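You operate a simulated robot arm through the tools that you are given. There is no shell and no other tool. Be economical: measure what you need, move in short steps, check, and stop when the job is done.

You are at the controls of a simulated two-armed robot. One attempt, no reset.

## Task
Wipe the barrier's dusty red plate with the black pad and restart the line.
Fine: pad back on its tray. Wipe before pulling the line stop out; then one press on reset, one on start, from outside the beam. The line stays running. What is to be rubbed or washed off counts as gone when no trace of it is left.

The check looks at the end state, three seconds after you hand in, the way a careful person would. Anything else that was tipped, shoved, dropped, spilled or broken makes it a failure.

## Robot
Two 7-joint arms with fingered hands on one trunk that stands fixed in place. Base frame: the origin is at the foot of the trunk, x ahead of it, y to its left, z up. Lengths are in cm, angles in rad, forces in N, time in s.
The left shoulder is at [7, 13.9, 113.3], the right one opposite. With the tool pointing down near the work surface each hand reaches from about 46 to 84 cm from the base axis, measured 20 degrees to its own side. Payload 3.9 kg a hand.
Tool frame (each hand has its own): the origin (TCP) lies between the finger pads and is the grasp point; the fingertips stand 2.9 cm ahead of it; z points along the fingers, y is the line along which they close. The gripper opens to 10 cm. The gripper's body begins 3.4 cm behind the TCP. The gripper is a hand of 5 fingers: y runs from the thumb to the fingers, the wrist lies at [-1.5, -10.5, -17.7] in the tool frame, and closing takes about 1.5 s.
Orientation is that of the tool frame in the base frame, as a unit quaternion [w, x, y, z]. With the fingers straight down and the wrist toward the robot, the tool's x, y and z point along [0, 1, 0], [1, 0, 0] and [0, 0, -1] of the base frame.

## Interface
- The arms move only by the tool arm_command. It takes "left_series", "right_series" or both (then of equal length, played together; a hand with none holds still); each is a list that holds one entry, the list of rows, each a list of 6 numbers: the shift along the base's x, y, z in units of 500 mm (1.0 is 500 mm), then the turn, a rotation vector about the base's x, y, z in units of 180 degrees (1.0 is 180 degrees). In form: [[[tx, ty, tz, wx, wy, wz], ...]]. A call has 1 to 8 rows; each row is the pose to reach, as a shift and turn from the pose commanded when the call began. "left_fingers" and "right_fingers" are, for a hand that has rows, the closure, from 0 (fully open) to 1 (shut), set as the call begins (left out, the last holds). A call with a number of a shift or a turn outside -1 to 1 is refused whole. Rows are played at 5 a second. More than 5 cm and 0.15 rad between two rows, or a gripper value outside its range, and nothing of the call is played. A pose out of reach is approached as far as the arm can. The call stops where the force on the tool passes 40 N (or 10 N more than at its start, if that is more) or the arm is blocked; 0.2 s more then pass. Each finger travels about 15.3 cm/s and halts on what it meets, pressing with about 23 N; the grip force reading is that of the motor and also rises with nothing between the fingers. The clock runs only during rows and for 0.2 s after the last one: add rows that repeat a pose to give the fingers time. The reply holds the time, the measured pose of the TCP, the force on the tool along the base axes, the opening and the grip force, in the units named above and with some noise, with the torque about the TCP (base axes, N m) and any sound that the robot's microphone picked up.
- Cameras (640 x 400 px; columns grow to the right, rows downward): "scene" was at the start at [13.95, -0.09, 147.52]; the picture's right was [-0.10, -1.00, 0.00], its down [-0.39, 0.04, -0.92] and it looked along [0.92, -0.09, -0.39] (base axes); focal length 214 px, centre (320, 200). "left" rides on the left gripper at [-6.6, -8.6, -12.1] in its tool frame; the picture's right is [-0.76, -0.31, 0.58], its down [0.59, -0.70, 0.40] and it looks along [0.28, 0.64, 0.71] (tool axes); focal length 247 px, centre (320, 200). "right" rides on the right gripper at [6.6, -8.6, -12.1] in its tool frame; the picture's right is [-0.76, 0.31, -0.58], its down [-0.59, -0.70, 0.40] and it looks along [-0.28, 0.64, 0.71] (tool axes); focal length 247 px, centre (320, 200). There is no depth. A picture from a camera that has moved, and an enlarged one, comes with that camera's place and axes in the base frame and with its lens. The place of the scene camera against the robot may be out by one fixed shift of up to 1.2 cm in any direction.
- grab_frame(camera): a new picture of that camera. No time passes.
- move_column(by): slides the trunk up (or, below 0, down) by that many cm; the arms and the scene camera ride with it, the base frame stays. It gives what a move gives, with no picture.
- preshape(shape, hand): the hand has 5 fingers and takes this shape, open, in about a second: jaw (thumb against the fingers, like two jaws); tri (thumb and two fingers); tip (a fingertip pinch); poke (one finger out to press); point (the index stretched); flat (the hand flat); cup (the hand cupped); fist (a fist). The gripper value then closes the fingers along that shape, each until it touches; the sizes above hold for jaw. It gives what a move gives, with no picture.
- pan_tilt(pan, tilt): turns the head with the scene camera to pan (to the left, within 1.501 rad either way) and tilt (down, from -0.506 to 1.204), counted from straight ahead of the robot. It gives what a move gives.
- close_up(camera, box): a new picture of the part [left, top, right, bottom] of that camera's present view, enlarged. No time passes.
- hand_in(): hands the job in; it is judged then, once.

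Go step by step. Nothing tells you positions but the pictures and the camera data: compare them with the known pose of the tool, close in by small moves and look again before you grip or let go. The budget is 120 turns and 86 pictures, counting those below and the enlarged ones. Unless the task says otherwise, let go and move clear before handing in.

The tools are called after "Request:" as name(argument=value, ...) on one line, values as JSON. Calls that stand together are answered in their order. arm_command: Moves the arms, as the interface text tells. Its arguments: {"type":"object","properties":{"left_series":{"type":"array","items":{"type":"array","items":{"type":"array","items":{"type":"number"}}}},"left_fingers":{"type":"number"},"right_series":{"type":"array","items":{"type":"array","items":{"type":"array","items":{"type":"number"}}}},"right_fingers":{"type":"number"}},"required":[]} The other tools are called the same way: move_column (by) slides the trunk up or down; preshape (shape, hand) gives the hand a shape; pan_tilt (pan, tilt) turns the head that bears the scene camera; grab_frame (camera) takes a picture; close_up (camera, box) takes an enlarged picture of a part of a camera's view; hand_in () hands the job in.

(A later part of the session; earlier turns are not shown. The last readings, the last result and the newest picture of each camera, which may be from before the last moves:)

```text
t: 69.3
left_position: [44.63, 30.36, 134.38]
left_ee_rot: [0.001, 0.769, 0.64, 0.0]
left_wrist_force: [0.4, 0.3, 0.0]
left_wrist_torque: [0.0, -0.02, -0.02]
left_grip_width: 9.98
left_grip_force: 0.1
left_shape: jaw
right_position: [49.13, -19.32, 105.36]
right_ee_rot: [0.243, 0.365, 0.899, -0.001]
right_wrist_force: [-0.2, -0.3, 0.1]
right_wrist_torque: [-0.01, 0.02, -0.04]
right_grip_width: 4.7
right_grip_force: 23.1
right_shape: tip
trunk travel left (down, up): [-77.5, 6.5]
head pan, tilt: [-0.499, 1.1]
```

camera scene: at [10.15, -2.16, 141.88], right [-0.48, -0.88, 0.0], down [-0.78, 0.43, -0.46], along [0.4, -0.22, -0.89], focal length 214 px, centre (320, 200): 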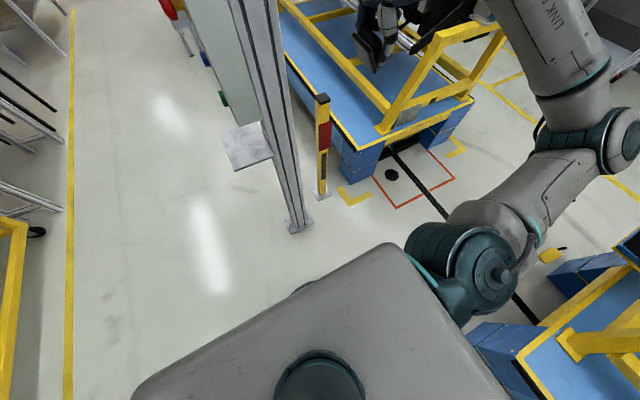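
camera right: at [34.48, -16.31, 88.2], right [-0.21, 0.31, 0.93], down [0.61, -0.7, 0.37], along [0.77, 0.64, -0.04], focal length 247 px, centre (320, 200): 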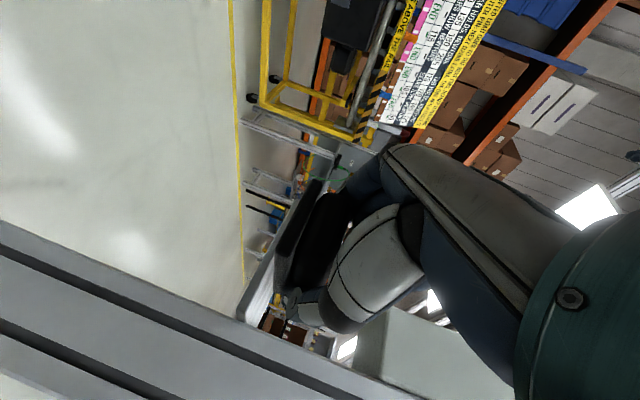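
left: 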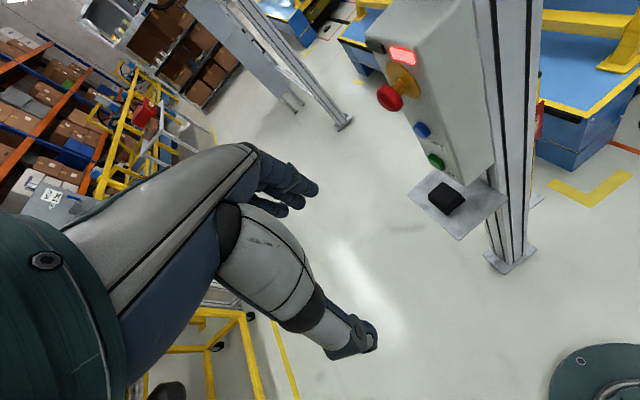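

Request:
arm_command(right_series=[[[0.01, 0.05, -0.024, -0.015, -0.0127, 0.0368], [0.02, 0.1, -0.047, -0.03, -0.0254, 0.0736], [0.03, 0.15, -0.071, -0.045, -0.0381, 0.1104], [0.04, 0.2, -0.095, -0.06, -0.0508, 0.1472], [0.05, 0.25, -0.118, -0.075, -0.0635, 0.184], [0.056, 0.306, -0.142, -0.09, -0.0763, 0.2208]]])

```text
t: 70.7
left_position: [44.66, 30.47, 134.43]
left_ee_rot: [0.0, 0.769, 0.64, -0.001]
left_wrist_force: [-0.1, 1.2, 0.3]
left_wrist_torque: [0.02, 0.04, -0.02]
left_grip_width: 9.98
left_grip_force: 0.1
left_shape: jaw
right_position: [52.12, -4.25, 98.18]
right_ee_rot: [0.379, 0.0, 0.925, -0.001]
right_wrist_force: [0.1, -0.3, 0.0]
right_wrist_torque: [0.03, -0.03, 0.04]
right_grip_width: 4.71
right_grip_force: 23.1
right_shape: tip
trunk travel left (down, up): [-77.5, 6.5]
head pan, tilt: [-0.499, 1.1]
```

Good branch again. Now pitch to the release attitude and approach above the tray.

Request:
arm_command(right_series=[[[0.02, 0.005, -0.03, 0, -0.039, 0], [0.04, 0.01, -0.07, 0, -0.078, 0], [0.06, 0.013, -0.11, 0, -0.1156, 0], [0.08, 0.013, -0.13, 0, -0.1156, 0], [0.08, 0.013, -0.13, 0, -0.1156, 0]]])

Request:
grab_frame(camera="right")

Request:
close_up(camera="left", box=[440, 50, 640, 210])

```text
t: 71.9
left_position: [44.46, 30.47, 134.43]
left_ee_rot: [0.0, 0.769, 0.639, 0.001]
left_wrist_force: [0.7, 0.1, -0.4]
left_wrist_torque: [0.02, 0.02, -0.02]
left_grip_width: 9.98
left_grip_force: 0.0
left_shape: jaw
right_position: [56.22, -3.47, 91.72]
right_ee_rot: [0.54, 0.002, 0.842, 0.001]
right_wrist_force: [0.3, -0.5, -0.8]
right_wrist_torque: [0.0, -0.01, -0.02]
right_grip_width: 4.73
right_grip_force: 23.3
right_shape: tip
trunk travel left (down, up): [-77.5, 6.5]
head pan, tilt: [-0.499, 1.1]
```

```text
24 pictures are left
camera right: at [42.45, -11.96, 90.86], right [-0.21, 0.3, 0.93], down [0.61, -0.71, 0.37], along [0.77, 0.64, -0.04], focal length 247 px, centre (320, 200)
```

right: 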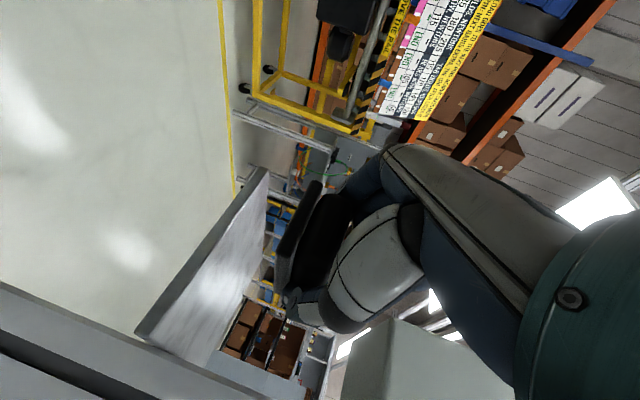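

```text
2.50 times, centred on (540, 130) of left
camera zoom: at [34.84, 25.58, 146.59], right [-0.44, -0.69, -0.58], down [-0.58, 0.71, -0.4], along [0.68, 0.16, -0.71], focal length 617 px, centre (-230, 375)
```

zoom: 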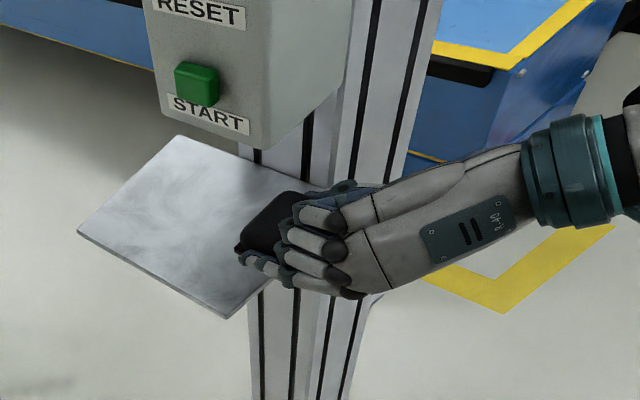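

Request:
arm_command(right_series=[[[0.06, 0, -0.02, 0, 0, 0], [0.12, 0, -0.04, 0, 0, 0], [0.165, 0, -0.055, 0, 0, 0], [0.165, 0, -0.055, 0, 0, 0]]])

Request:
arm_command(right_series=[[[0, 0, -0.008, 0, 0, 0], [0, 0, -0.016, 0, 0, 0], [0, 0, -0.022, 0, 0, 0], [0, 0, -0.022, 0, 0, 0]]])

Request:
grab_frame(camera="right")

Request:
close_up(camera="left", box=[440, 50, 600, 180])

```text
t: 72.9
left_position: [44.49, 30.44, 134.38]
left_ee_rot: [0.0, 0.769, 0.639, -0.001]
left_wrist_force: [0.4, 0.0, 0.1]
left_wrist_torque: [0.0, -0.01, 0.01]
left_grip_width: 9.98
left_grip_force: 0.0
left_shape: jaw
right_position: [64.41, -3.49, 88.91]
right_ee_rot: [0.54, 0.004, 0.842, 0.0]
right_wrist_force: [0.2, -0.2, -0.1]
right_wrist_torque: [0.01, 0.0, -0.02]
right_grip_width: 4.71
right_grip_force: 22.8
right_shape: tip
trunk travel left (down, up): [-77.5, 6.5]
head pan, tilt: [-0.499, 1.1]
```

```text
t: 73.9
left_position: [44.61, 30.39, 134.43]
left_ee_rot: [0.001, 0.769, 0.639, 0.001]
left_wrist_force: [0.4, -0.4, 0.9]
left_wrist_torque: [0.0, 0.0, 0.0]
left_grip_width: 9.99
left_grip_force: 0.0
left_shape: jaw
right_position: [64.31, -3.44, 87.94]
right_ee_rot: [0.54, 0.001, 0.842, 0.001]
right_wrist_force: [0.0, -0.1, 0.0]
right_wrist_torque: [0.0, -0.01, 0.0]
right_grip_width: 4.73
right_grip_force: 22.7
right_shape: tip
trunk travel left (down, up): [-77.5, 6.5]
head pan, tilt: [-0.499, 1.1]
```

```text
22 pictures are left
camera right: at [50.63, -11.92, 87.01], right [-0.21, 0.3, 0.93], down [0.61, -0.71, 0.37], along [0.77, 0.64, -0.04], focal length 247 px, centre (320, 200)
```

right: 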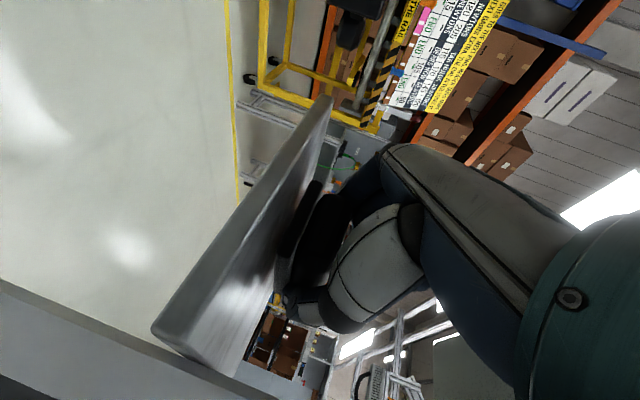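

```text
3.08 times, centred on (520, 115) of left
camera zoom: at [34.88, 25.58, 146.58], right [-0.44, -0.69, -0.58], down [-0.58, 0.71, -0.4], along [0.68, 0.16, -0.71], focal length 760 px, centre (-295, 462)
```

zoom: 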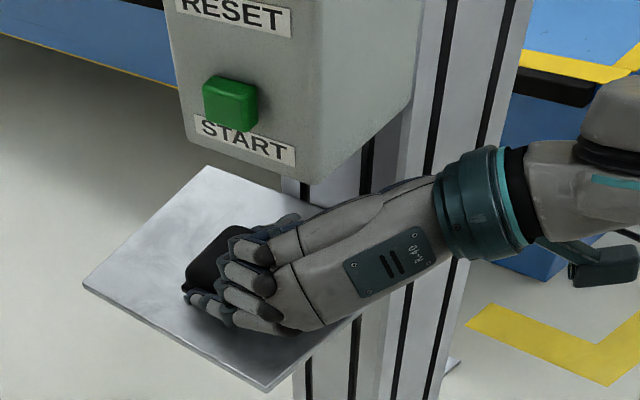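

Request:
arm_command(right_series=[[[0, 0, -0.004, 0, 0, 0], [0, 0, -0.008, 0, 0, 0], [0, 0, -0.008, 0, 0, 0]]])

```text
t: 74.7
left_position: [44.57, 30.51, 134.44]
left_ee_rot: [0.0, 0.769, 0.64, 0.001]
left_wrist_force: [-0.1, 0.6, -0.6]
left_wrist_torque: [0.01, 0.0, 0.03]
left_grip_width: 10.0
left_grip_force: 0.1
left_shape: jaw
right_position: [64.3, -3.51, 87.48]
right_ee_rot: [0.54, 0.003, 0.842, 0.0]
right_wrist_force: [0.3, 0.8, -0.4]
right_wrist_torque: [-0.04, 0.01, 0.01]
right_grip_width: 4.73
right_grip_force: 23.0
right_shape: tip
trunk travel left (down, up): [-77.5, 6.5]
head pan, tilt: [-0.499, 1.1]
```

Request:
arm_command(right_series=[[[0, 0, -0.003, 0, 0, 0], [0, 0, -0.006, 0, 0, 0], [0, 0, -0.006, 0, 0, 0]]])

Request:
close_up(camera="right", box=[220, 150, 380, 340])

```text
t: 75.5
left_position: [44.46, 30.39, 134.58]
left_ee_rot: [0.001, 0.768, 0.64, 0.001]
left_wrist_force: [0.1, -0.3, 0.9]
left_wrist_torque: [0.02, 0.01, -0.01]
left_grip_width: 9.98
left_grip_force: 0.1
left_shape: jaw
right_position: [64.24, -3.37, 87.45]
right_ee_rot: [0.541, 0.002, 0.841, 0.0]
right_wrist_force: [1.0, -1.1, 6.7]
right_wrist_torque: [0.07, 0.05, 0.02]
right_grip_width: 4.7
right_grip_force: 23.2
right_shape: tip
trunk travel left (down, up): [-77.5, 6.5]
head pan, tilt: [-0.499, 1.1]
```

```text
2.11 times, centred on (300, 245) of right
camera zoom: at [50.65, -11.98, 86.45], right [-0.21, 0.3, 0.93], down [0.6, -0.71, 0.37], along [0.77, 0.64, -0.04], focal length 520 px, centre (362, 105)
```

zoom: 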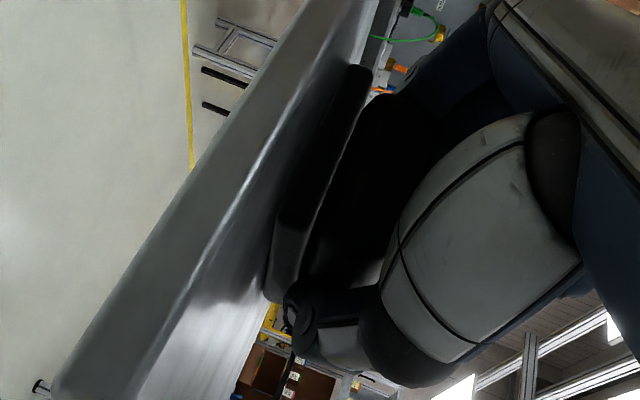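

Touching the tray with ~7 N. I open the fingers and draw back along the way I came.

Request:
arm_command(right_series=[[[0, 0, 0.003, 0, 0, 0], [0, 0, 0.006, 0, 0, 0], [0, 0, 0.006, 0, 0, 0], [0, 0, 0.006, 0, 0, 0], [0, 0, 0.006, 0, 0, 0], [0, 0, 0.006, 0, 0, 0], [0, 0, 0.006, 0, 0, 0]]], right_fingers=0)

Request:
grab_frame(camera="right")

```text
t: 77.1
left_position: [44.63, 30.51, 134.45]
left_ee_rot: [0.001, 0.768, 0.64, 0.001]
left_wrist_force: [-0.5, 0.0, 0.4]
left_wrist_torque: [0.03, 0.0, 0.0]
left_grip_width: 9.96
left_grip_force: 0.0
left_shape: jaw
right_position: [64.33, -3.56, 87.6]
right_ee_rot: [0.541, 0.003, 0.841, -0.001]
right_wrist_force: [0.4, 0.8, 0.7]
right_wrist_torque: [-0.01, 0.0, 0.02]
right_grip_width: 9.95
right_grip_force: 0.0
right_shape: tip
trunk travel left (down, up): [-77.5, 6.5]
head pan, tilt: [-0.499, 1.1]
```

```text
19 pictures are left
camera right: at [50.62, -12.03, 86.67], right [-0.21, 0.31, 0.93], down [0.61, -0.71, 0.37], along [0.77, 0.64, -0.04], focal length 247 px, centre (320, 200)
```

right: 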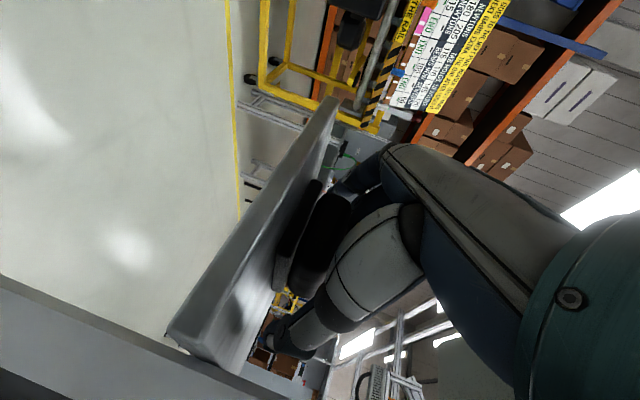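

Request:
arm_command(right_series=[[[-0.04, 0, 0.004, 0, 0, 0], [-0.1, 0, 0.02, 0, 0, 0], [-0.17, 0, 0.05, 0, 0, 0], [-0.2, 0, 0.1, 0, 0.039, 0], [-0.22, 0, 0.15, 0, 0.078, 0], [-0.24, -0.01, 0.21, 0, 0.1156, 0], [-0.24, -0.01, 0.21, 0, 0.1156, 0]]])

Request:
close_up(camera="left", box=[440, 50, 640, 210])

```text
t: 78.7
left_position: [44.63, 30.36, 134.44]
left_ee_rot: [0.0, 0.769, 0.639, -0.001]
left_wrist_force: [-0.4, -0.5, -0.6]
left_wrist_torque: [0.02, 0.0, 0.0]
left_grip_width: 9.99
left_grip_force: 0.2
left_shape: jaw
right_position: [52.15, -3.84, 97.81]
right_ee_rot: [0.378, 0.002, 0.926, -0.001]
right_wrist_force: [-0.3, -0.2, -0.3]
right_wrist_torque: [-0.01, 0.01, 0.02]
right_grip_width: 9.98
right_grip_force: 0.1
right_shape: tip
trunk travel left (down, up): [-77.5, 6.5]
head pan, tilt: [-0.499, 1.1]
```

```text
2.50 times, centred on (540, 130) of left
camera zoom: at [34.92, 25.57, 146.56], right [-0.44, -0.69, -0.58], down [-0.58, 0.71, -0.4], along [0.68, 0.16, -0.71], focal length 617 px, centre (-230, 375)
```

zoom: 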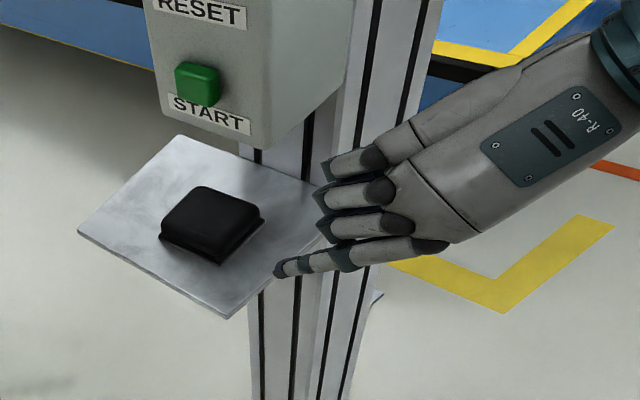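

The pad rests flat on its tray. I retreat the right arm along the reverse path.

Request:
arm_command(right_series=[[[-0.01, -0.05, 0.024, 0.015, 0.0127, -0.0368], [-0.02, -0.1, 0.047, 0.03, 0.0254, -0.0736], [-0.03, -0.15, 0.071, 0.045, 0.0381, -0.1104], [-0.04, -0.2, 0.095, 0.06, 0.0508, -0.1472], [-0.05, -0.25, 0.118, 0.075, 0.0635, -0.184], [-0.056, -0.306, 0.142, 0.09, 0.0763, -0.2208]]])

Request:
arm_command(right_series=[[[-0.01, -0.045, 0.04, 0.0163, 0.0163, -0.0393], [-0.02, -0.09, 0.08, 0.0326, 0.0326, -0.0786], [-0.03, -0.135, 0.12, 0.0489, 0.0489, -0.118], [-0.04, -0.18, 0.16, 0.0651, 0.0651, -0.1573], [-0.06, -0.225, 0.2, 0.0814, 0.0814, -0.1966], [-0.06, -0.225, 0.22, 0.0977, 0.0977, -0.2359]]])

Request:
pan_tilt(pan=-0.1, tilt=0.4)

Request:
preshape(hand="left", shape="jaw")

Request:
grab_frame(camera="scene")

Request:
grab_frame(camera="left")

```text
t: 80.1
left_position: [44.44, 30.29, 134.54]
left_ee_rot: [0.0, 0.769, 0.639, 0.001]
left_wrist_force: [-0.7, 0.4, 0.3]
left_wrist_torque: [0.03, -0.02, -0.03]
left_grip_width: 9.98
left_grip_force: 0.1
left_shape: jaw
right_position: [49.4, -19.39, 105.21]
right_ee_rot: [0.241, 0.368, 0.898, -0.001]
right_wrist_force: [0.4, 0.5, 0.5]
right_wrist_torque: [-0.04, 0.02, 0.01]
right_grip_width: 9.99
right_grip_force: 0.0
right_shape: tip
trunk travel left (down, up): [-77.5, 6.5]
head pan, tilt: [-0.499, 1.1]
```

```text
t: 81.5
left_position: [44.79, 30.49, 134.46]
left_ee_rot: [0.001, 0.769, 0.639, 0.0]
left_wrist_force: [0.4, -0.5, -0.9]
left_wrist_torque: [-0.01, 0.02, 0.02]
left_grip_width: 10.0
left_grip_force: 0.1
left_shape: jaw
right_position: [46.81, -30.36, 115.95]
right_ee_rot: [0.03, 0.692, 0.721, -0.009]
right_wrist_force: [0.0, 0.8, 0.7]
right_wrist_torque: [0.0, 0.0, 0.03]
right_grip_width: 9.99
right_grip_force: 0.0
right_shape: tip
trunk travel left (down, up): [-77.5, 6.5]
head pan, tilt: [-0.499, 1.1]
```

```text
t: 82.6
left_position: [44.54, 30.33, 134.49]
left_ee_rot: [0.0, 0.769, 0.64, -0.001]
left_wrist_force: [0.4, 0.2, -0.1]
left_wrist_torque: [0.01, -0.02, 0.0]
left_grip_width: 9.97
left_grip_force: 0.0
left_shape: jaw
right_position: [46.64, -30.39, 116.16]
right_ee_rot: [0.032, 0.692, 0.722, -0.009]
right_wrist_force: [-0.4, 0.3, 0.4]
right_wrist_torque: [-0.02, 0.04, 0.01]
right_grip_width: 9.98
right_grip_force: 0.1
right_shape: tip
trunk travel left (down, up): [-77.5, 6.5]
head pan, tilt: [-0.099, 0.4]
```

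```text
t: 83.5
left_position: [44.64, 30.4, 134.58]
left_ee_rot: [0.0, 0.769, 0.64, 0.0]
left_wrist_force: [0.7, 0.1, -0.1]
left_wrist_torque: [0.04, -0.01, 0.05]
left_grip_width: 9.98
left_grip_force: 0.0
left_shape: jaw
right_position: [46.56, -30.42, 116.09]
right_ee_rot: [0.031, 0.691, 0.722, -0.009]
right_wrist_force: [0.2, -0.5, 0.0]
right_wrist_torque: [0.02, 0.0, 0.01]
right_grip_width: 9.98
right_grip_force: 0.1
right_shape: tip
trunk travel left (down, up): [-77.5, 6.5]
head pan, tilt: [-0.099, 0.4]
```

```text
17 pictures are left
camera scene: at [13.95, -0.13, 147.54], right [-0.1, -1.0, 0.0], down [-0.39, 0.04, -0.92], along [0.92, -0.09, -0.39], focal length 214 px, centre (320, 200)
```

scene: 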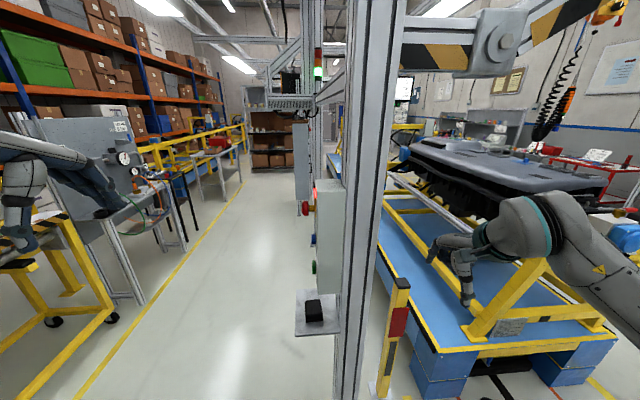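

```text
16 pictures are left
camera left: at [34.87, 25.58, 146.58], right [-0.44, -0.69, -0.58], down [-0.58, 0.71, -0.4], along [0.68, 0.16, -0.71], focal length 247 px, centre (320, 200)
```

left: 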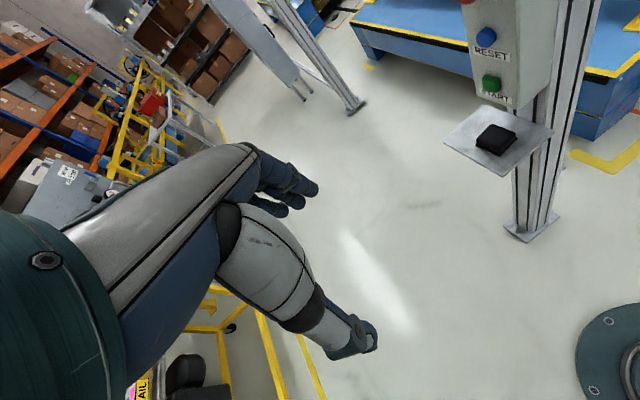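

The pad is back on the tray. Next the line stop: mushroom head near (64.2, -2.2, 124.1), axis along y. I turn the left hand to point toward -y and bring it in front, using a three-finger shape.

Request:
preshape(hand="left", shape="tri")

Request:
arm_command(left_series=[[[0.0223, -0.0273, -0.0142, -0.0415, 0.0038, 0.0038], [0.0446, -0.0546, -0.0284, -0.083, 0.0076, 0.0076], [0.0669, -0.0819, -0.0426, -0.1245, 0.0114, 0.0114], [0.0892, -0.1092, -0.0568, -0.166, 0.0152, 0.0152], [0.1115, -0.1365, -0.071, -0.2075, 0.019, 0.019], [0.134, -0.164, -0.085, -0.249, 0.0228, 0.0228]]])

Request:
arm_command(left_series=[[[0.0223, -0.0273, -0.0142, -0.0415, 0.0038, 0.0038], [0.0446, -0.0546, -0.0284, -0.083, 0.0076, 0.0076], [0.0669, -0.0819, -0.0426, -0.1245, 0.0114, 0.0114], [0.0892, -0.1092, -0.0568, -0.166, 0.0152, 0.0152], [0.1115, -0.1365, -0.071, -0.2075, 0.019, 0.019], [0.134, -0.164, -0.085, -0.249, 0.0228, 0.0228]]])

Request:
grab_frame(camera="left")

```text
t: 84.4
left_position: [44.57, 30.42, 134.49]
left_ee_rot: [0.0, 0.769, 0.639, 0.0]
left_wrist_force: [0.5, -0.5, -0.4]
left_wrist_torque: [0.0, 0.0, 0.02]
left_grip_width: 9.96
left_grip_force: 0.0
left_shape: tri
right_position: [46.69, -30.53, 116.13]
right_ee_rot: [0.032, 0.691, 0.722, -0.008]
right_wrist_force: [-1.0, 0.3, 0.1]
right_wrist_torque: [0.0, 0.05, 0.02]
right_grip_width: 9.96
right_grip_force: 0.0
right_shape: tip
trunk travel left (down, up): [-77.5, 6.5]
head pan, tilt: [-0.099, 0.4]
```

```text
t: 85.8
left_position: [51.23, 22.25, 130.23]
left_ee_rot: [0.272, 0.687, 0.617, -0.271]
left_wrist_force: [-0.3, 0.0, 0.0]
left_wrist_torque: [0.01, -0.01, 0.0]
left_grip_width: 9.99
left_grip_force: 0.1
left_shape: tri
right_position: [46.73, -30.52, 116.18]
right_ee_rot: [0.03, 0.692, 0.721, -0.01]
right_wrist_force: [0.6, 0.3, 0.2]
right_wrist_torque: [-0.01, 0.02, -0.02]
right_grip_width: 9.97
right_grip_force: 0.1
right_shape: tip
trunk travel left (down, up): [-77.5, 6.5]
head pan, tilt: [-0.099, 0.4]
```

```text
t: 87.2
left_position: [58.11, 13.96, 125.97]
left_ee_rot: [0.501, 0.499, 0.5, -0.5]
left_wrist_force: [-0.4, 0.4, -0.4]
left_wrist_torque: [-0.01, 0.02, -0.02]
left_grip_width: 9.99
left_grip_force: 0.1
left_shape: tri
right_position: [46.7, -30.56, 116.13]
right_ee_rot: [0.031, 0.692, 0.721, -0.01]
right_wrist_force: [-0.4, -0.1, -0.5]
right_wrist_torque: [0.0, 0.03, -0.01]
right_grip_width: 9.99
right_grip_force: 0.0
right_shape: tip
trunk travel left (down, up): [-77.5, 6.5]
head pan, tilt: [-0.099, 0.4]
```

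```text
15 pictures are left
camera left: at [49.45, 26.13, 132.58], right [-0.31, -0.58, 0.76], down [-0.7, -0.4, -0.59], along [0.64, -0.71, -0.28], focal length 247 px, centre (320, 200)
```

left: 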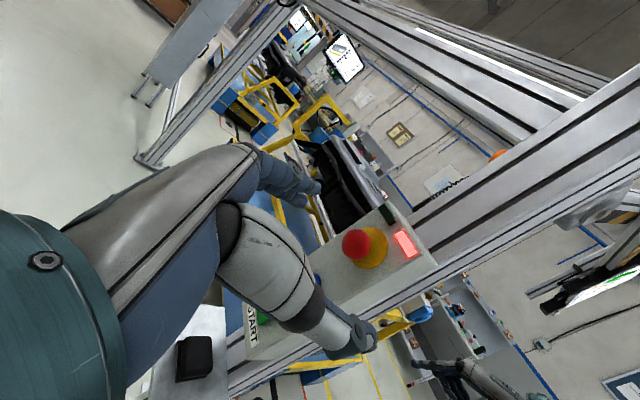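

The hand camera confirms the head at about (64.5, -1.5, 124.0). Approaching to a few cm and checking.

Request:
arm_command(left_series=[[[0.06, -0.05, -0.02, 0, 0, 0], [0.1, -0.1, -0.039, 0, 0, 0], [0.128, -0.16, -0.039, 0, 0, 0], [0.128, -0.22, -0.039, 0, 0, 0], [0.128, -0.22, -0.039, 0, 0, 0]]])

Request:
grab_frame(camera="left")

Request:
close_up(camera="scene", box=[250, 160, 370, 240])

```text
t: 88.4
left_position: [64.3, 2.92, 124.23]
left_ee_rot: [-0.5, -0.5, -0.499, 0.5]
left_wrist_force: [-0.2, -0.1, 0.2]
left_wrist_torque: [0.02, -0.02, -0.02]
left_grip_width: 9.96
left_grip_force: 0.0
left_shape: tri
right_position: [46.48, -30.42, 116.26]
right_ee_rot: [0.031, 0.692, 0.721, -0.01]
right_wrist_force: [-0.5, -0.4, 0.4]
right_wrist_torque: [0.0, 0.02, 0.01]
right_grip_width: 9.99
right_grip_force: 0.2
right_shape: tip
trunk travel left (down, up): [-77.5, 6.5]
head pan, tilt: [-0.099, 0.4]
```

```text
14 pictures are left
camera left: at [55.6, 15.08, 130.71], right [-0.31, -0.58, 0.76], down [-0.7, -0.4, -0.59], along [0.64, -0.71, -0.28], focal length 247 px, centre (320, 200)
```

left: 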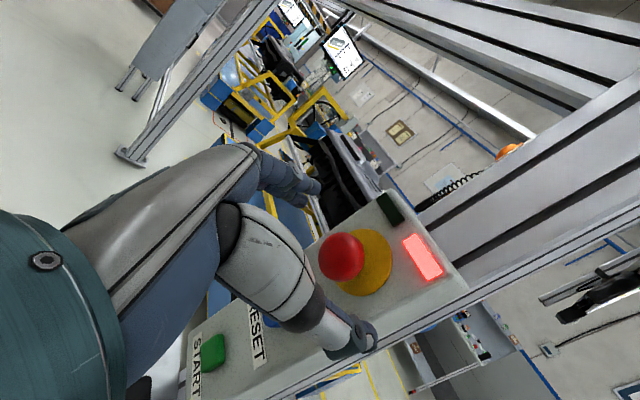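

```text
5.00 times, centred on (310, 200) of scene
camera zoom: at [13.9, -0.03, 147.55], right [-0.1, -1.0, 0.0], down [-0.39, 0.04, -0.92], along [0.92, -0.09, -0.39], focal length 1072 px, centre (370, 200)
```

zoom: 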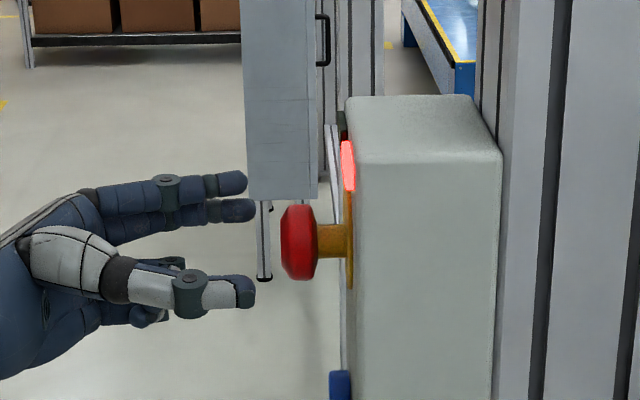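

Well centred: fingers and thumb straddle the head. Advance 4 cm and close.

Request:
arm_command(left_series=[[[0.004, -0.04, -0.005, 0, 0, 0], [0.004, -0.08, -0.005, 0, 0, 0], [0.004, -0.08, -0.005, 0, 0, 0]]])

Request:
arm_command(left_series=[[[0, 0, 0, 0, 0, 0], [0, 0, 0, 0, 0, 0], [0, 0, 0, 0, 0, 0], [0, 0, 0, 0, 0, 0], [0, 0, 0, 0, 0, 0], [0, 0, 0, 0, 0, 0], [0, 0, 0, 0, 0, 0], [0, 0, 0, 0, 0, 0]]], left_fingers=1)

Request:
close_up(camera="scene", box=[250, 160, 370, 240])

```text
t: 89.2
left_position: [64.61, -1.21, 123.89]
left_ee_rot: [0.5, 0.5, 0.5, -0.5]
left_wrist_force: [0.3, 0.5, 0.7]
left_wrist_torque: [0.01, 0.0, 0.0]
left_grip_width: 9.99
left_grip_force: 0.2
left_shape: tri
right_position: [46.55, -30.52, 116.17]
right_ee_rot: [0.031, 0.692, 0.721, -0.009]
right_wrist_force: [-0.2, -0.7, -0.5]
right_wrist_torque: [-0.02, 0.01, -0.02]
right_grip_width: 9.95
right_grip_force: 0.0
right_shape: tip
trunk travel left (down, up): [-77.5, 6.5]
head pan, tilt: [-0.099, 0.4]
```

```text
t: 91.0
left_position: [64.51, -1.37, 123.87]
left_ee_rot: [0.5, 0.501, 0.499, -0.5]
left_wrist_force: [0.9, -3.7, 1.3]
left_wrist_torque: [-0.06, -0.07, 0.08]
left_grip_width: 2.96
left_grip_force: 23.3
left_shape: tri
right_position: [46.66, -30.56, 116.15]
right_ee_rot: [0.031, 0.692, 0.721, -0.009]
right_wrist_force: [0.4, 0.0, 0.9]
right_wrist_torque: [0.02, -0.02, 0.0]
right_grip_width: 9.99
right_grip_force: 0.0
right_shape: tip
trunk travel left (down, up): [-77.5, 6.5]
head pan, tilt: [-0.099, 0.4]
```

```text
5.00 times, centred on (310, 200) of scene
camera zoom: at [13.96, -0.27, 147.54], right [-0.1, -1.0, 0.0], down [-0.39, 0.04, -0.92], along [0.92, -0.09, -0.39], focal length 1072 px, centre (370, 200)
```

zoom: 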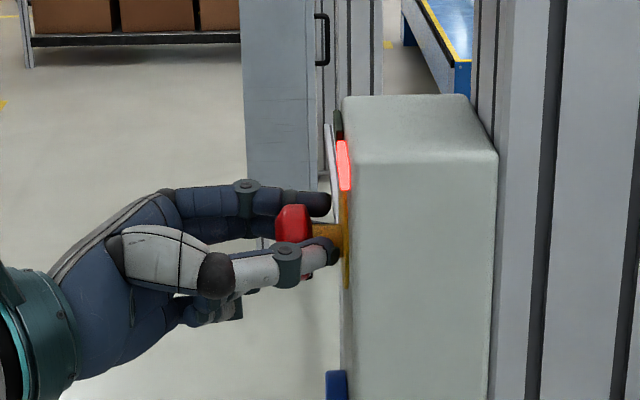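

The fingertips hook behind the head around the neck. Now pull straight out (+y).

Request:
arm_command(left_series=[[[0, 0.01, 0, 0, 0, 0], [0, 0.02, 0, 0, 0, 0], [0, 0.03, 0, 0, 0, 0], [0, 0.03, 0, 0, 0, 0]]])

Request:
close_up(camera="scene", box=[250, 160, 370, 240])

```text
t: 92.0
left_position: [64.44, -0.39, 123.88]
left_ee_rot: [0.497, 0.504, 0.501, -0.499]
left_wrist_force: [5.5, -26.5, 6.6]
left_wrist_torque: [-0.1, -0.11, 0.02]
left_grip_width: 2.77
left_grip_force: 23.0
left_shape: tri
right_position: [46.59, -31.16, 115.95]
right_ee_rot: [0.029, 0.692, 0.721, -0.006]
right_wrist_force: [0.3, -0.1, 0.1]
right_wrist_torque: [0.04, -0.01, -0.02]
right_grip_width: 9.96
right_grip_force: 0.0
right_shape: tip
trunk travel left (down, up): [-77.5, 6.5]
head pan, tilt: [-0.099, 0.4]
```

```text
5.00 times, centred on (310, 200) of scene
camera zoom: at [14.0, -0.97, 147.53], right [-0.1, -0.99, -0.01], down [-0.39, 0.04, -0.92], along [0.92, -0.09, -0.39], focal length 1072 px, centre (370, 200)
```

zoom: 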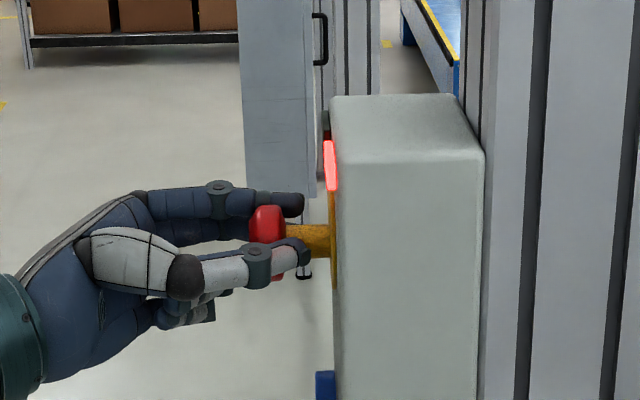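

Request:
arm_command(left_series=[[[0, 0.008, 0, 0, 0, 0], [0, 0.014, 0, 0, 0, 0], [0, 0.014, 0, 0, 0, 0]]])

```text
t: 92.6
left_position: [64.34, -0.39, 123.76]
left_ee_rot: [0.493, 0.508, 0.497, -0.502]
left_wrist_force: [7.8, -33.4, 7.3]
left_wrist_torque: [-0.09, -0.18, 0.06]
left_grip_width: 2.65
left_grip_force: 23.2
left_shape: tri
right_position: [46.88, -31.06, 115.9]
right_ee_rot: [0.029, 0.693, 0.721, -0.007]
right_wrist_force: [0.2, 0.2, 0.4]
right_wrist_torque: [-0.03, 0.01, 0.01]
right_grip_width: 10.01
right_grip_force: 0.1
right_shape: tip
trunk travel left (down, up): [-77.5, 6.5]
head pan, tilt: [-0.099, 0.4]
stopped in row 2 (left hand): the force on the tool passed its limit at 42 N (the readings are from after the stop); the commanded pose is now the measured one
```

The head no longer moves: it's at its outer end stop. I open the fingers here and withdraw.

Request:
arm_command(left_series=[[[0, -0.003, 0, 0, 0, 0], [0, -0.003, 0, 0, 0, 0], [0, -0.003, 0, 0, 0, 0], [0, -0.003, 0, 0, 0, 0], [0, -0.003, 0, 0, 0, 0], [0, -0.003, 0, 0, 0, 0], [0, -0.003, 0, 0, 0, 0]]], left_fingers=0)

Request:
close_up(camera="scene", box=[250, 160, 370, 240])

```text
t: 94.2
left_position: [64.4, 0.73, 123.82]
left_ee_rot: [0.498, 0.503, 0.498, -0.501]
left_wrist_force: [-0.3, -0.9, -0.4]
left_wrist_torque: [0.0, 0.03, 0.02]
left_grip_width: 10.02
left_grip_force: 0.1
left_shape: tri
right_position: [46.63, -30.51, 116.14]
right_ee_rot: [0.031, 0.692, 0.721, -0.008]
right_wrist_force: [-0.4, 1.0, 0.0]
right_wrist_torque: [-0.02, 0.0, 0.0]
right_grip_width: 9.99
right_grip_force: 0.1
right_shape: tip
trunk travel left (down, up): [-77.5, 6.5]
head pan, tilt: [-0.099, 0.4]
```

```text
5.00 times, centred on (310, 200) of scene
camera zoom: at [13.96, -0.11, 147.54], right [-0.1, -1.0, 0.0], down [-0.39, 0.04, -0.92], along [0.92, -0.09, -0.39], focal length 1072 px, centre (370, 200)
```

zoom: 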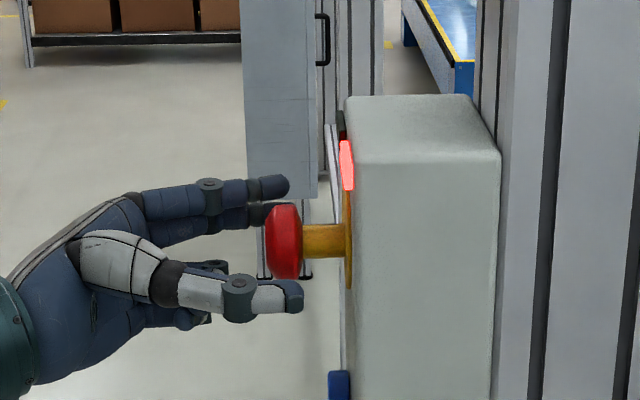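

The stop stays out. I withdraw, go down to the reset's height and form the poke shape.

Request:
arm_command(left_series=[[[0, 0.06, 0, 0, 0, 0], [0, 0.13, 0, 0, 0, 0], [0, 0.21, 0, 0, 0, 0], [0.0, 0.21, -0.09, 0, 0, 0], [0.0, 0.21, -0.19, 0, 0, 0], [0.0, 0.21, -0.19, 0, 0, 0]]])

Request:
preshape(hand="left", shape="poke")

Request:
grab_frame(camera="left")

Request:
close_up(camera="scene", box=[220, 170, 370, 290])

```text
t: 95.6
left_position: [64.29, 10.92, 114.48]
left_ee_rot: [0.499, 0.502, 0.498, -0.501]
left_wrist_force: [0.1, 0.2, -0.4]
left_wrist_torque: [-0.02, 0.0, -0.03]
left_grip_width: 9.99
left_grip_force: 0.0
left_shape: tri
right_position: [46.67, -30.63, 116.14]
right_ee_rot: [0.032, 0.692, 0.721, -0.008]
right_wrist_force: [0.0, 0.3, -0.1]
right_wrist_torque: [0.0, 0.0, -0.03]
right_grip_width: 9.95
right_grip_force: 0.1
right_shape: tip
trunk travel left (down, up): [-77.5, 6.5]
head pan, tilt: [-0.099, 0.4]
```

```text
t: 96.5
left_position: [64.4, 10.99, 114.55]
left_ee_rot: [0.5, 0.503, 0.498, -0.5]
left_wrist_force: [-0.2, 0.0, 0.3]
left_wrist_torque: [0.01, 0.05, -0.01]
left_grip_width: 0.0
left_grip_force: 0.0
left_shape: poke
right_position: [46.68, -30.46, 116.17]
right_ee_rot: [0.031, 0.692, 0.721, -0.008]
right_wrist_force: [0.2, 0.6, 0.0]
right_wrist_torque: [-0.02, 0.0, 0.01]
right_grip_width: 9.99
right_grip_force: 0.1
right_shape: tip
trunk travel left (down, up): [-77.5, 6.5]
head pan, tilt: [-0.099, 0.4]
```

```text
9 pictures are left
camera left: at [55.84, 23.13, 121.05], right [-0.31, -0.58, 0.75], down [-0.7, -0.39, -0.59], along [0.64, -0.72, -0.28], focal length 247 px, centre (320, 200)
```

left: 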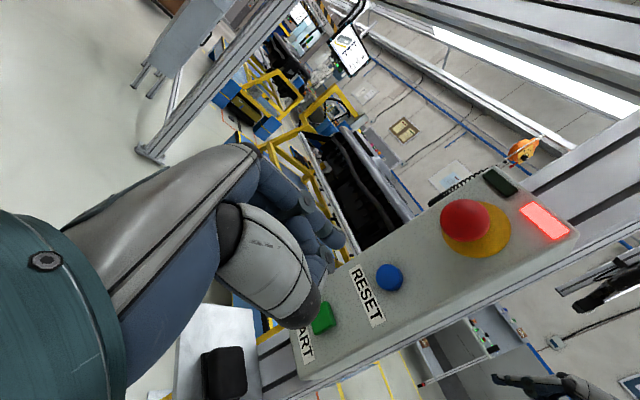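

```text
3.33 times, centred on (295, 230) of scene
camera zoom: at [13.95, -0.12, 147.54], right [-0.1, -1.0, 0.0], down [-0.39, 0.04, -0.92], along [0.92, -0.09, -0.39], focal length 715 px, centre (403, 100)
```

zoom: 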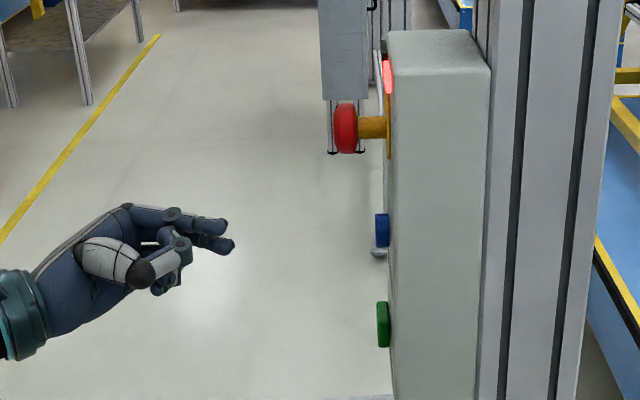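

The red lamp is still lit, as expected before reset. I enlarge the hand's view to locate the poking fingertip.

Request:
close_up(camera="left", box=[230, 160, 430, 340])

```text
2.22 times, centred on (330, 250) of left
camera zoom: at [55.84, 23.13, 121.05], right [-0.31, -0.58, 0.75], down [-0.7, -0.39, -0.59], along [0.64, -0.72, -0.28], focal length 549 px, centre (298, 89)
```

zoom: 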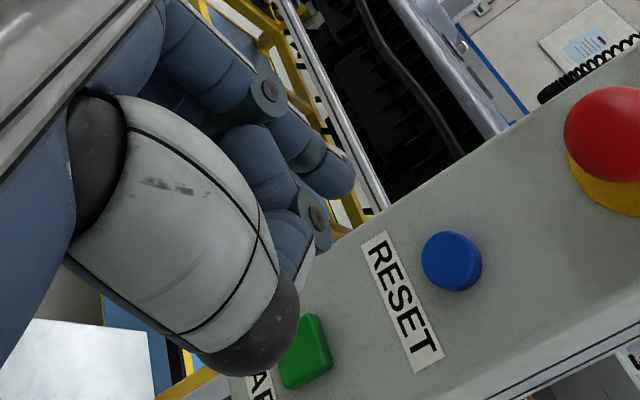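

The poke finger barely leads the folded knuckles, so I try the "point" shape with the index stretched.

Request:
preshape(hand="left", shape="point")

Request:
close_up(camera="scene", box=[220, 170, 370, 290])

Request:
close_up(camera="left", box=[230, 160, 430, 340])

```text
t: 97.4
left_position: [64.41, 11.08, 114.47]
left_ee_rot: [0.499, 0.503, 0.498, -0.5]
left_wrist_force: [-0.5, -0.2, 0.5]
left_wrist_torque: [0.03, -0.01, 0.03]
left_grip_width: 0.01
left_grip_force: 0.1
left_shape: point
right_position: [46.57, -30.57, 116.08]
right_ee_rot: [0.032, 0.692, 0.721, -0.009]
right_wrist_force: [0.0, 0.0, 0.8]
right_wrist_torque: [-0.02, -0.01, 0.0]
right_grip_width: 9.98
right_grip_force: 0.1
right_shape: tip
trunk travel left (down, up): [-77.5, 6.5]
head pan, tilt: [-0.099, 0.4]
```

```text
3.33 times, centred on (295, 230) of scene
camera zoom: at [13.95, -0.13, 147.54], right [-0.1, -1.0, 0.0], down [-0.39, 0.04, -0.92], along [0.92, -0.09, -0.39], focal length 715 px, centre (403, 100)
```

zoom: 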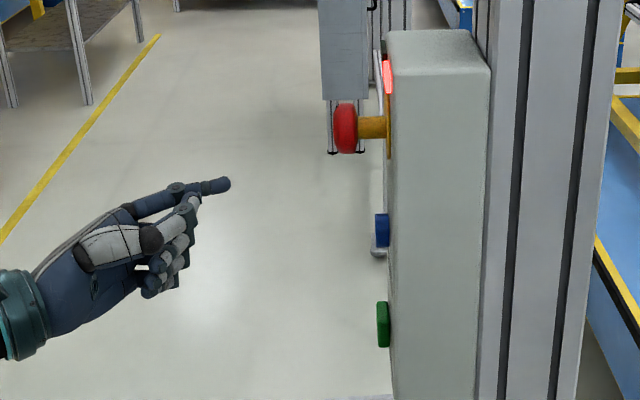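

```text
2.22 times, centred on (330, 250) of left
camera zoom: at [55.85, 23.13, 121.05], right [-0.31, -0.58, 0.75], down [-0.7, -0.39, -0.59], along [0.64, -0.72, -0.28], focal length 549 px, centre (298, 89)
```

zoom: 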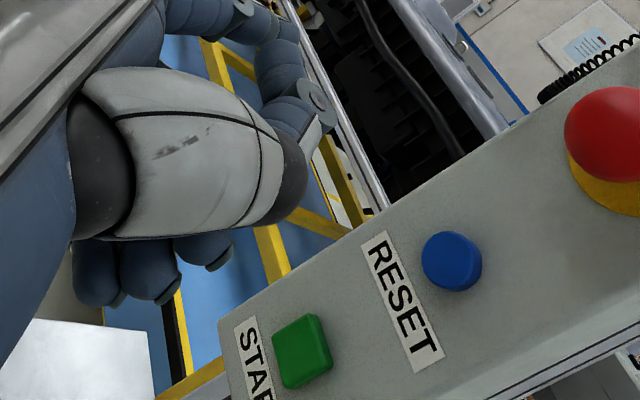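

I return to the poke shape: its tip region (index and folded knuckle, about 3 cm ahead of the TCP) fits within the 3.5 cm button. Approach in front of reset at (64.7, -3.6, 114.2), stopping ~2 cm short.

Request:
preshape(hand="left", shape="poke")

Request:
arm_command(left_series=[[[-0.002, -0.06, -0.002, 0, 0, 0], [-0.004, -0.12, -0.003, 0, 0, 0], [-0.004, -0.18, -0.003, 0, 0, 0], [-0.004, -0.19, -0.003, 0, 0, 0], [-0.004, -0.19, -0.003, 0, 0, 0]]])

Request:
close_up(camera="scene", box=[250, 180, 370, 290])

```text
t: 98.3
left_position: [64.41, 10.92, 114.58]
left_ee_rot: [0.498, 0.503, 0.498, -0.501]
left_wrist_force: [-0.3, 0.6, -0.3]
left_wrist_torque: [0.01, 0.0, 0.03]
left_grip_width: 0.01
left_grip_force: 0.1
left_shape: poke
right_position: [46.66, -30.41, 116.18]
right_ee_rot: [0.032, 0.692, 0.721, -0.009]
right_wrist_force: [-0.4, -0.2, 1.3]
right_wrist_torque: [0.01, -0.01, 0.01]
right_grip_width: 9.98
right_grip_force: 0.0
right_shape: tip
trunk travel left (down, up): [-77.5, 6.5]
head pan, tilt: [-0.099, 0.4]
```

```text
t: 99.5
left_position: [64.1, 1.75, 114.26]
left_ee_rot: [0.499, 0.503, 0.498, -0.5]
left_wrist_force: [-0.8, 0.5, -0.1]
left_wrist_torque: [0.02, 0.0, -0.01]
left_grip_width: 0.0
left_grip_force: 0.1
left_shape: poke
right_position: [46.62, -30.59, 116.18]
right_ee_rot: [0.032, 0.692, 0.721, -0.009]
right_wrist_force: [0.2, -0.1, -0.2]
right_wrist_torque: [0.02, -0.02, 0.02]
right_grip_width: 9.99
right_grip_force: 0.1
right_shape: tip
trunk travel left (down, up): [-77.5, 6.5]
head pan, tilt: [-0.099, 0.4]
```

```text
3.64 times, centred on (310, 235) of scene
camera zoom: at [13.94, -0.12, 147.54], right [-0.1, -1.0, 0.0], down [-0.39, 0.04, -0.92], along [0.92, -0.09, -0.39], focal length 780 px, centre (356, 73)
```

zoom: 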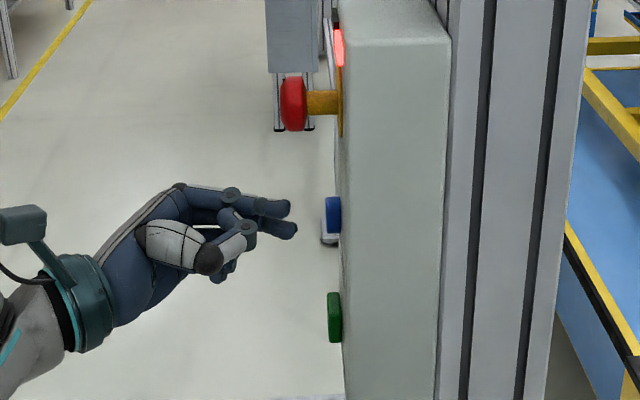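

Two fingertips lead together; button is 2.1 cm ahead. I raise 0.5 cm to centre and advance to just before contact.

Request:
arm_command(left_series=[[[0.004, -0.015, 0.01, 0, 0, 0], [0.004, -0.03, 0.01, 0, 0, 0], [0.004, -0.035, 0.01, 0, 0, 0], [0.004, -0.035, 0.01, 0, 0, 0]]])

Request:
arm_command(left_series=[[[0, -0.006, 0, 0, 0, 0], [0, -0.012, 0, 0, 0, 0], [0, -0.012, 0, 0, 0, 0]]])

```text
t: 100.5
left_position: [64.31, -0.12, 114.73]
left_ee_rot: [0.498, 0.503, 0.498, -0.501]
left_wrist_force: [-0.4, -0.2, -0.5]
left_wrist_torque: [-0.04, 0.01, 0.02]
left_grip_width: 0.01
left_grip_force: 0.1
left_shape: poke
right_position: [46.64, -30.47, 116.09]
right_ee_rot: [0.032, 0.692, 0.721, -0.009]
right_wrist_force: [0.6, 0.1, -0.3]
right_wrist_torque: [0.02, 0.0, 0.0]
right_grip_width: 9.99
right_grip_force: 0.1
right_shape: tip
trunk travel left (down, up): [-77.5, 6.5]
head pan, tilt: [-0.099, 0.4]
```

```text
t: 101.3
left_position: [64.38, -0.76, 114.69]
left_ee_rot: [0.499, 0.503, 0.497, -0.501]
left_wrist_force: [-0.6, 0.5, 0.9]
left_wrist_torque: [0.01, 0.02, -0.03]
left_grip_width: 0.0
left_grip_force: 0.1
left_shape: poke
right_position: [46.57, -30.44, 116.12]
right_ee_rot: [0.032, 0.693, 0.721, -0.009]
right_wrist_force: [-0.2, 1.0, -0.1]
right_wrist_torque: [0.01, 0.01, 0.0]
right_grip_width: 10.0
right_grip_force: 0.0
right_shape: tip
trunk travel left (down, up): [-77.5, 6.5]
head pan, tilt: [-0.099, 0.4]
```

No contact yet; continuing in small steps.

Request:
arm_command(left_series=[[[0, -0.004, 0, 0, 0, 0], [0, -0.008, 0, 0, 0, 0], [0, -0.008, 0, 0, 0, 0]]])

```text
t: 102.1
left_position: [64.38, -1.02, 114.6]
left_ee_rot: [0.5, 0.502, 0.498, -0.5]
left_wrist_force: [-0.2, 3.9, 1.3]
left_wrist_torque: [0.05, -0.01, -0.01]
left_grip_width: 0.02
left_grip_force: 0.1
left_shape: poke
right_position: [46.72, -30.34, 116.14]
right_ee_rot: [0.031, 0.692, 0.721, -0.008]
right_wrist_force: [0.7, -0.3, 0.1]
right_wrist_torque: [-0.01, 0.01, 0.0]
right_grip_width: 10.01
right_grip_force: 0.1
right_shape: tip
trunk travel left (down, up): [-77.5, 6.5]
head pan, tilt: [-0.099, 0.4]
heard: click
```

A click: reset is pressed. I retreat 4 cm straight back and check the lamp.

Request:
arm_command(left_series=[[[0, 0.03, 0, 0, 0, 0], [0, 0.08, 0, 0, 0, 0], [0, 0.08, 0, 0, 0, 0]]])

Request:
close_up(camera="scene", box=[220, 30, 420, 290])

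```text
t: 102.9
left_position: [64.34, 2.87, 114.65]
left_ee_rot: [0.497, 0.503, 0.499, -0.501]
left_wrist_force: [0.0, 0.1, 0.0]
left_wrist_torque: [0.0, 0.01, -0.01]
left_grip_width: 0.0
left_grip_force: 0.2
left_shape: poke
right_position: [46.73, -30.62, 116.07]
right_ee_rot: [0.03, 0.692, 0.721, -0.009]
right_wrist_force: [-0.2, 0.0, 0.1]
right_wrist_torque: [-0.02, 0.01, 0.03]
right_grip_width: 9.96
right_grip_force: 0.0
right_shape: tip
trunk travel left (down, up): [-77.5, 6.5]
head pan, tilt: [-0.099, 0.4]
```

```text
1.54 times, centred on (320, 160) of scene
camera zoom: at [13.98, -0.22, 147.54], right [-0.1, -0.99, 0.0], down [-0.39, 0.04, -0.92], along [0.92, -0.09, -0.39], focal length 330 px, centre (320, 262)
```

zoom: 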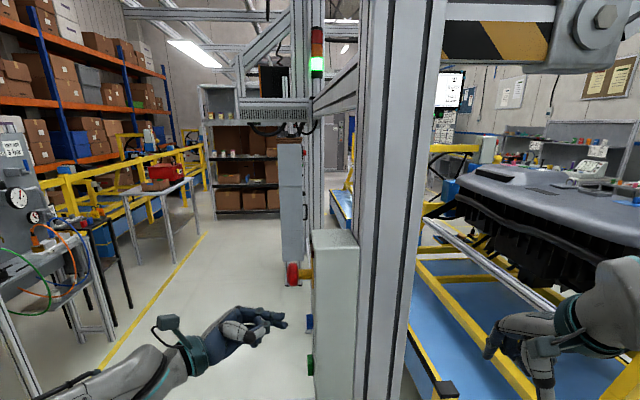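

The lamp on the box has gone dark, so the reset took. Now down to the start button, 9.5 cm lower, and approach the same way.

Request:
arm_command(left_series=[[[0, 0.02, -0.07, 0, 0, 0], [0.002, 0.02, -0.14, 0, 0, 0], [0.002, 0.0, -0.19, 0, 0, 0], [0.002, -0.04, -0.19, 0, 0, 0], [0.002, -0.04, -0.19, 0, 0, 0]]])

Request:
close_up(camera="scene", box=[250, 180, 370, 290])

```text
t: 104.1
left_position: [64.35, 0.95, 105.04]
left_ee_rot: [0.499, 0.502, 0.497, -0.501]
left_wrist_force: [0.2, 0.6, 1.2]
left_wrist_torque: [-0.02, 0.02, 0.01]
left_grip_width: 0.0
left_grip_force: 0.1
left_shape: poke
right_position: [46.71, -30.39, 116.13]
right_ee_rot: [0.032, 0.692, 0.721, -0.009]
right_wrist_force: [-0.5, -0.7, 0.2]
right_wrist_torque: [-0.04, 0.0, 0.0]
right_grip_width: 10.02
right_grip_force: 0.1
right_shape: tip
trunk travel left (down, up): [-77.5, 6.5]
head pan, tilt: [-0.099, 0.4]
```

```text
3.64 times, centred on (310, 235) of scene
camera zoom: at [13.93, -0.08, 147.54], right [-0.1, -1.0, 0.0], down [-0.39, 0.04, -0.92], along [0.92, -0.09, -0.39], focal length 780 px, centre (356, 73)
```

zoom: 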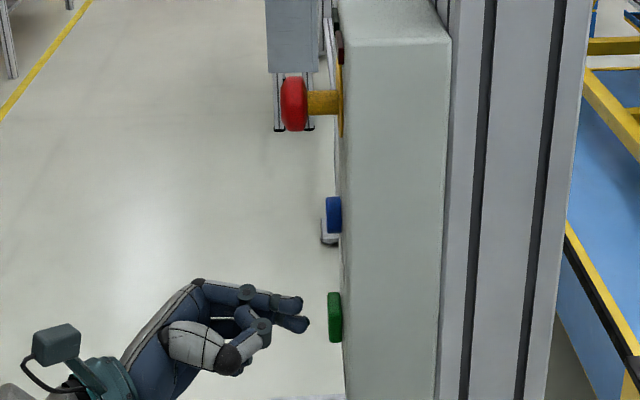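

Lamp clearly off and the fingertips are centred on start. Advance in small steps.

Request:
arm_command(left_series=[[[0, -0.012, 0, 0, 0, 0], [0, -0.024, 0, 0, 0, 0], [0, -0.028, 0, 0, 0, 0], [0, -0.028, 0, 0, 0, 0]]])

```text
t: 105.1
left_position: [64.48, -0.61, 105.15]
left_ee_rot: [0.498, 0.504, 0.498, -0.5]
left_wrist_force: [0.5, -0.1, -0.3]
left_wrist_torque: [-0.04, -0.03, 0.0]
left_grip_width: 0.02
left_grip_force: 0.1
left_shape: poke
right_position: [46.58, -30.6, 116.14]
right_ee_rot: [0.032, 0.692, 0.721, -0.009]
right_wrist_force: [0.6, 0.5, 0.1]
right_wrist_torque: [-0.01, -0.05, 0.0]
right_grip_width: 10.0
right_grip_force: 0.0
right_shape: tip
trunk travel left (down, up): [-77.5, 6.5]
head pan, tilt: [-0.099, 0.4]
```

Request:
arm_command(left_series=[[[0, -0.004, 0, 0, 0, 0], [0, -0.008, 0, 0, 0, 0], [0, -0.008, 0, 0, 0, 0]]])

```text
t: 105.9
left_position: [64.47, -0.93, 105.14]
left_ee_rot: [0.499, 0.502, 0.499, -0.5]
left_wrist_force: [0.2, 2.3, -0.8]
left_wrist_torque: [0.03, 0.01, 0.01]
left_grip_width: 0.0
left_grip_force: 0.1
left_shape: poke
right_position: [46.72, -30.38, 116.28]
right_ee_rot: [0.031, 0.692, 0.721, -0.009]
right_wrist_force: [0.4, 0.2, -0.4]
right_wrist_torque: [-0.02, 0.02, -0.05]
right_grip_width: 9.97
right_grip_force: 0.0
right_shape: tip
trunk travel left (down, up): [-77.5, 6.5]
head pan, tilt: [-0.099, 0.4]
heard: click
```

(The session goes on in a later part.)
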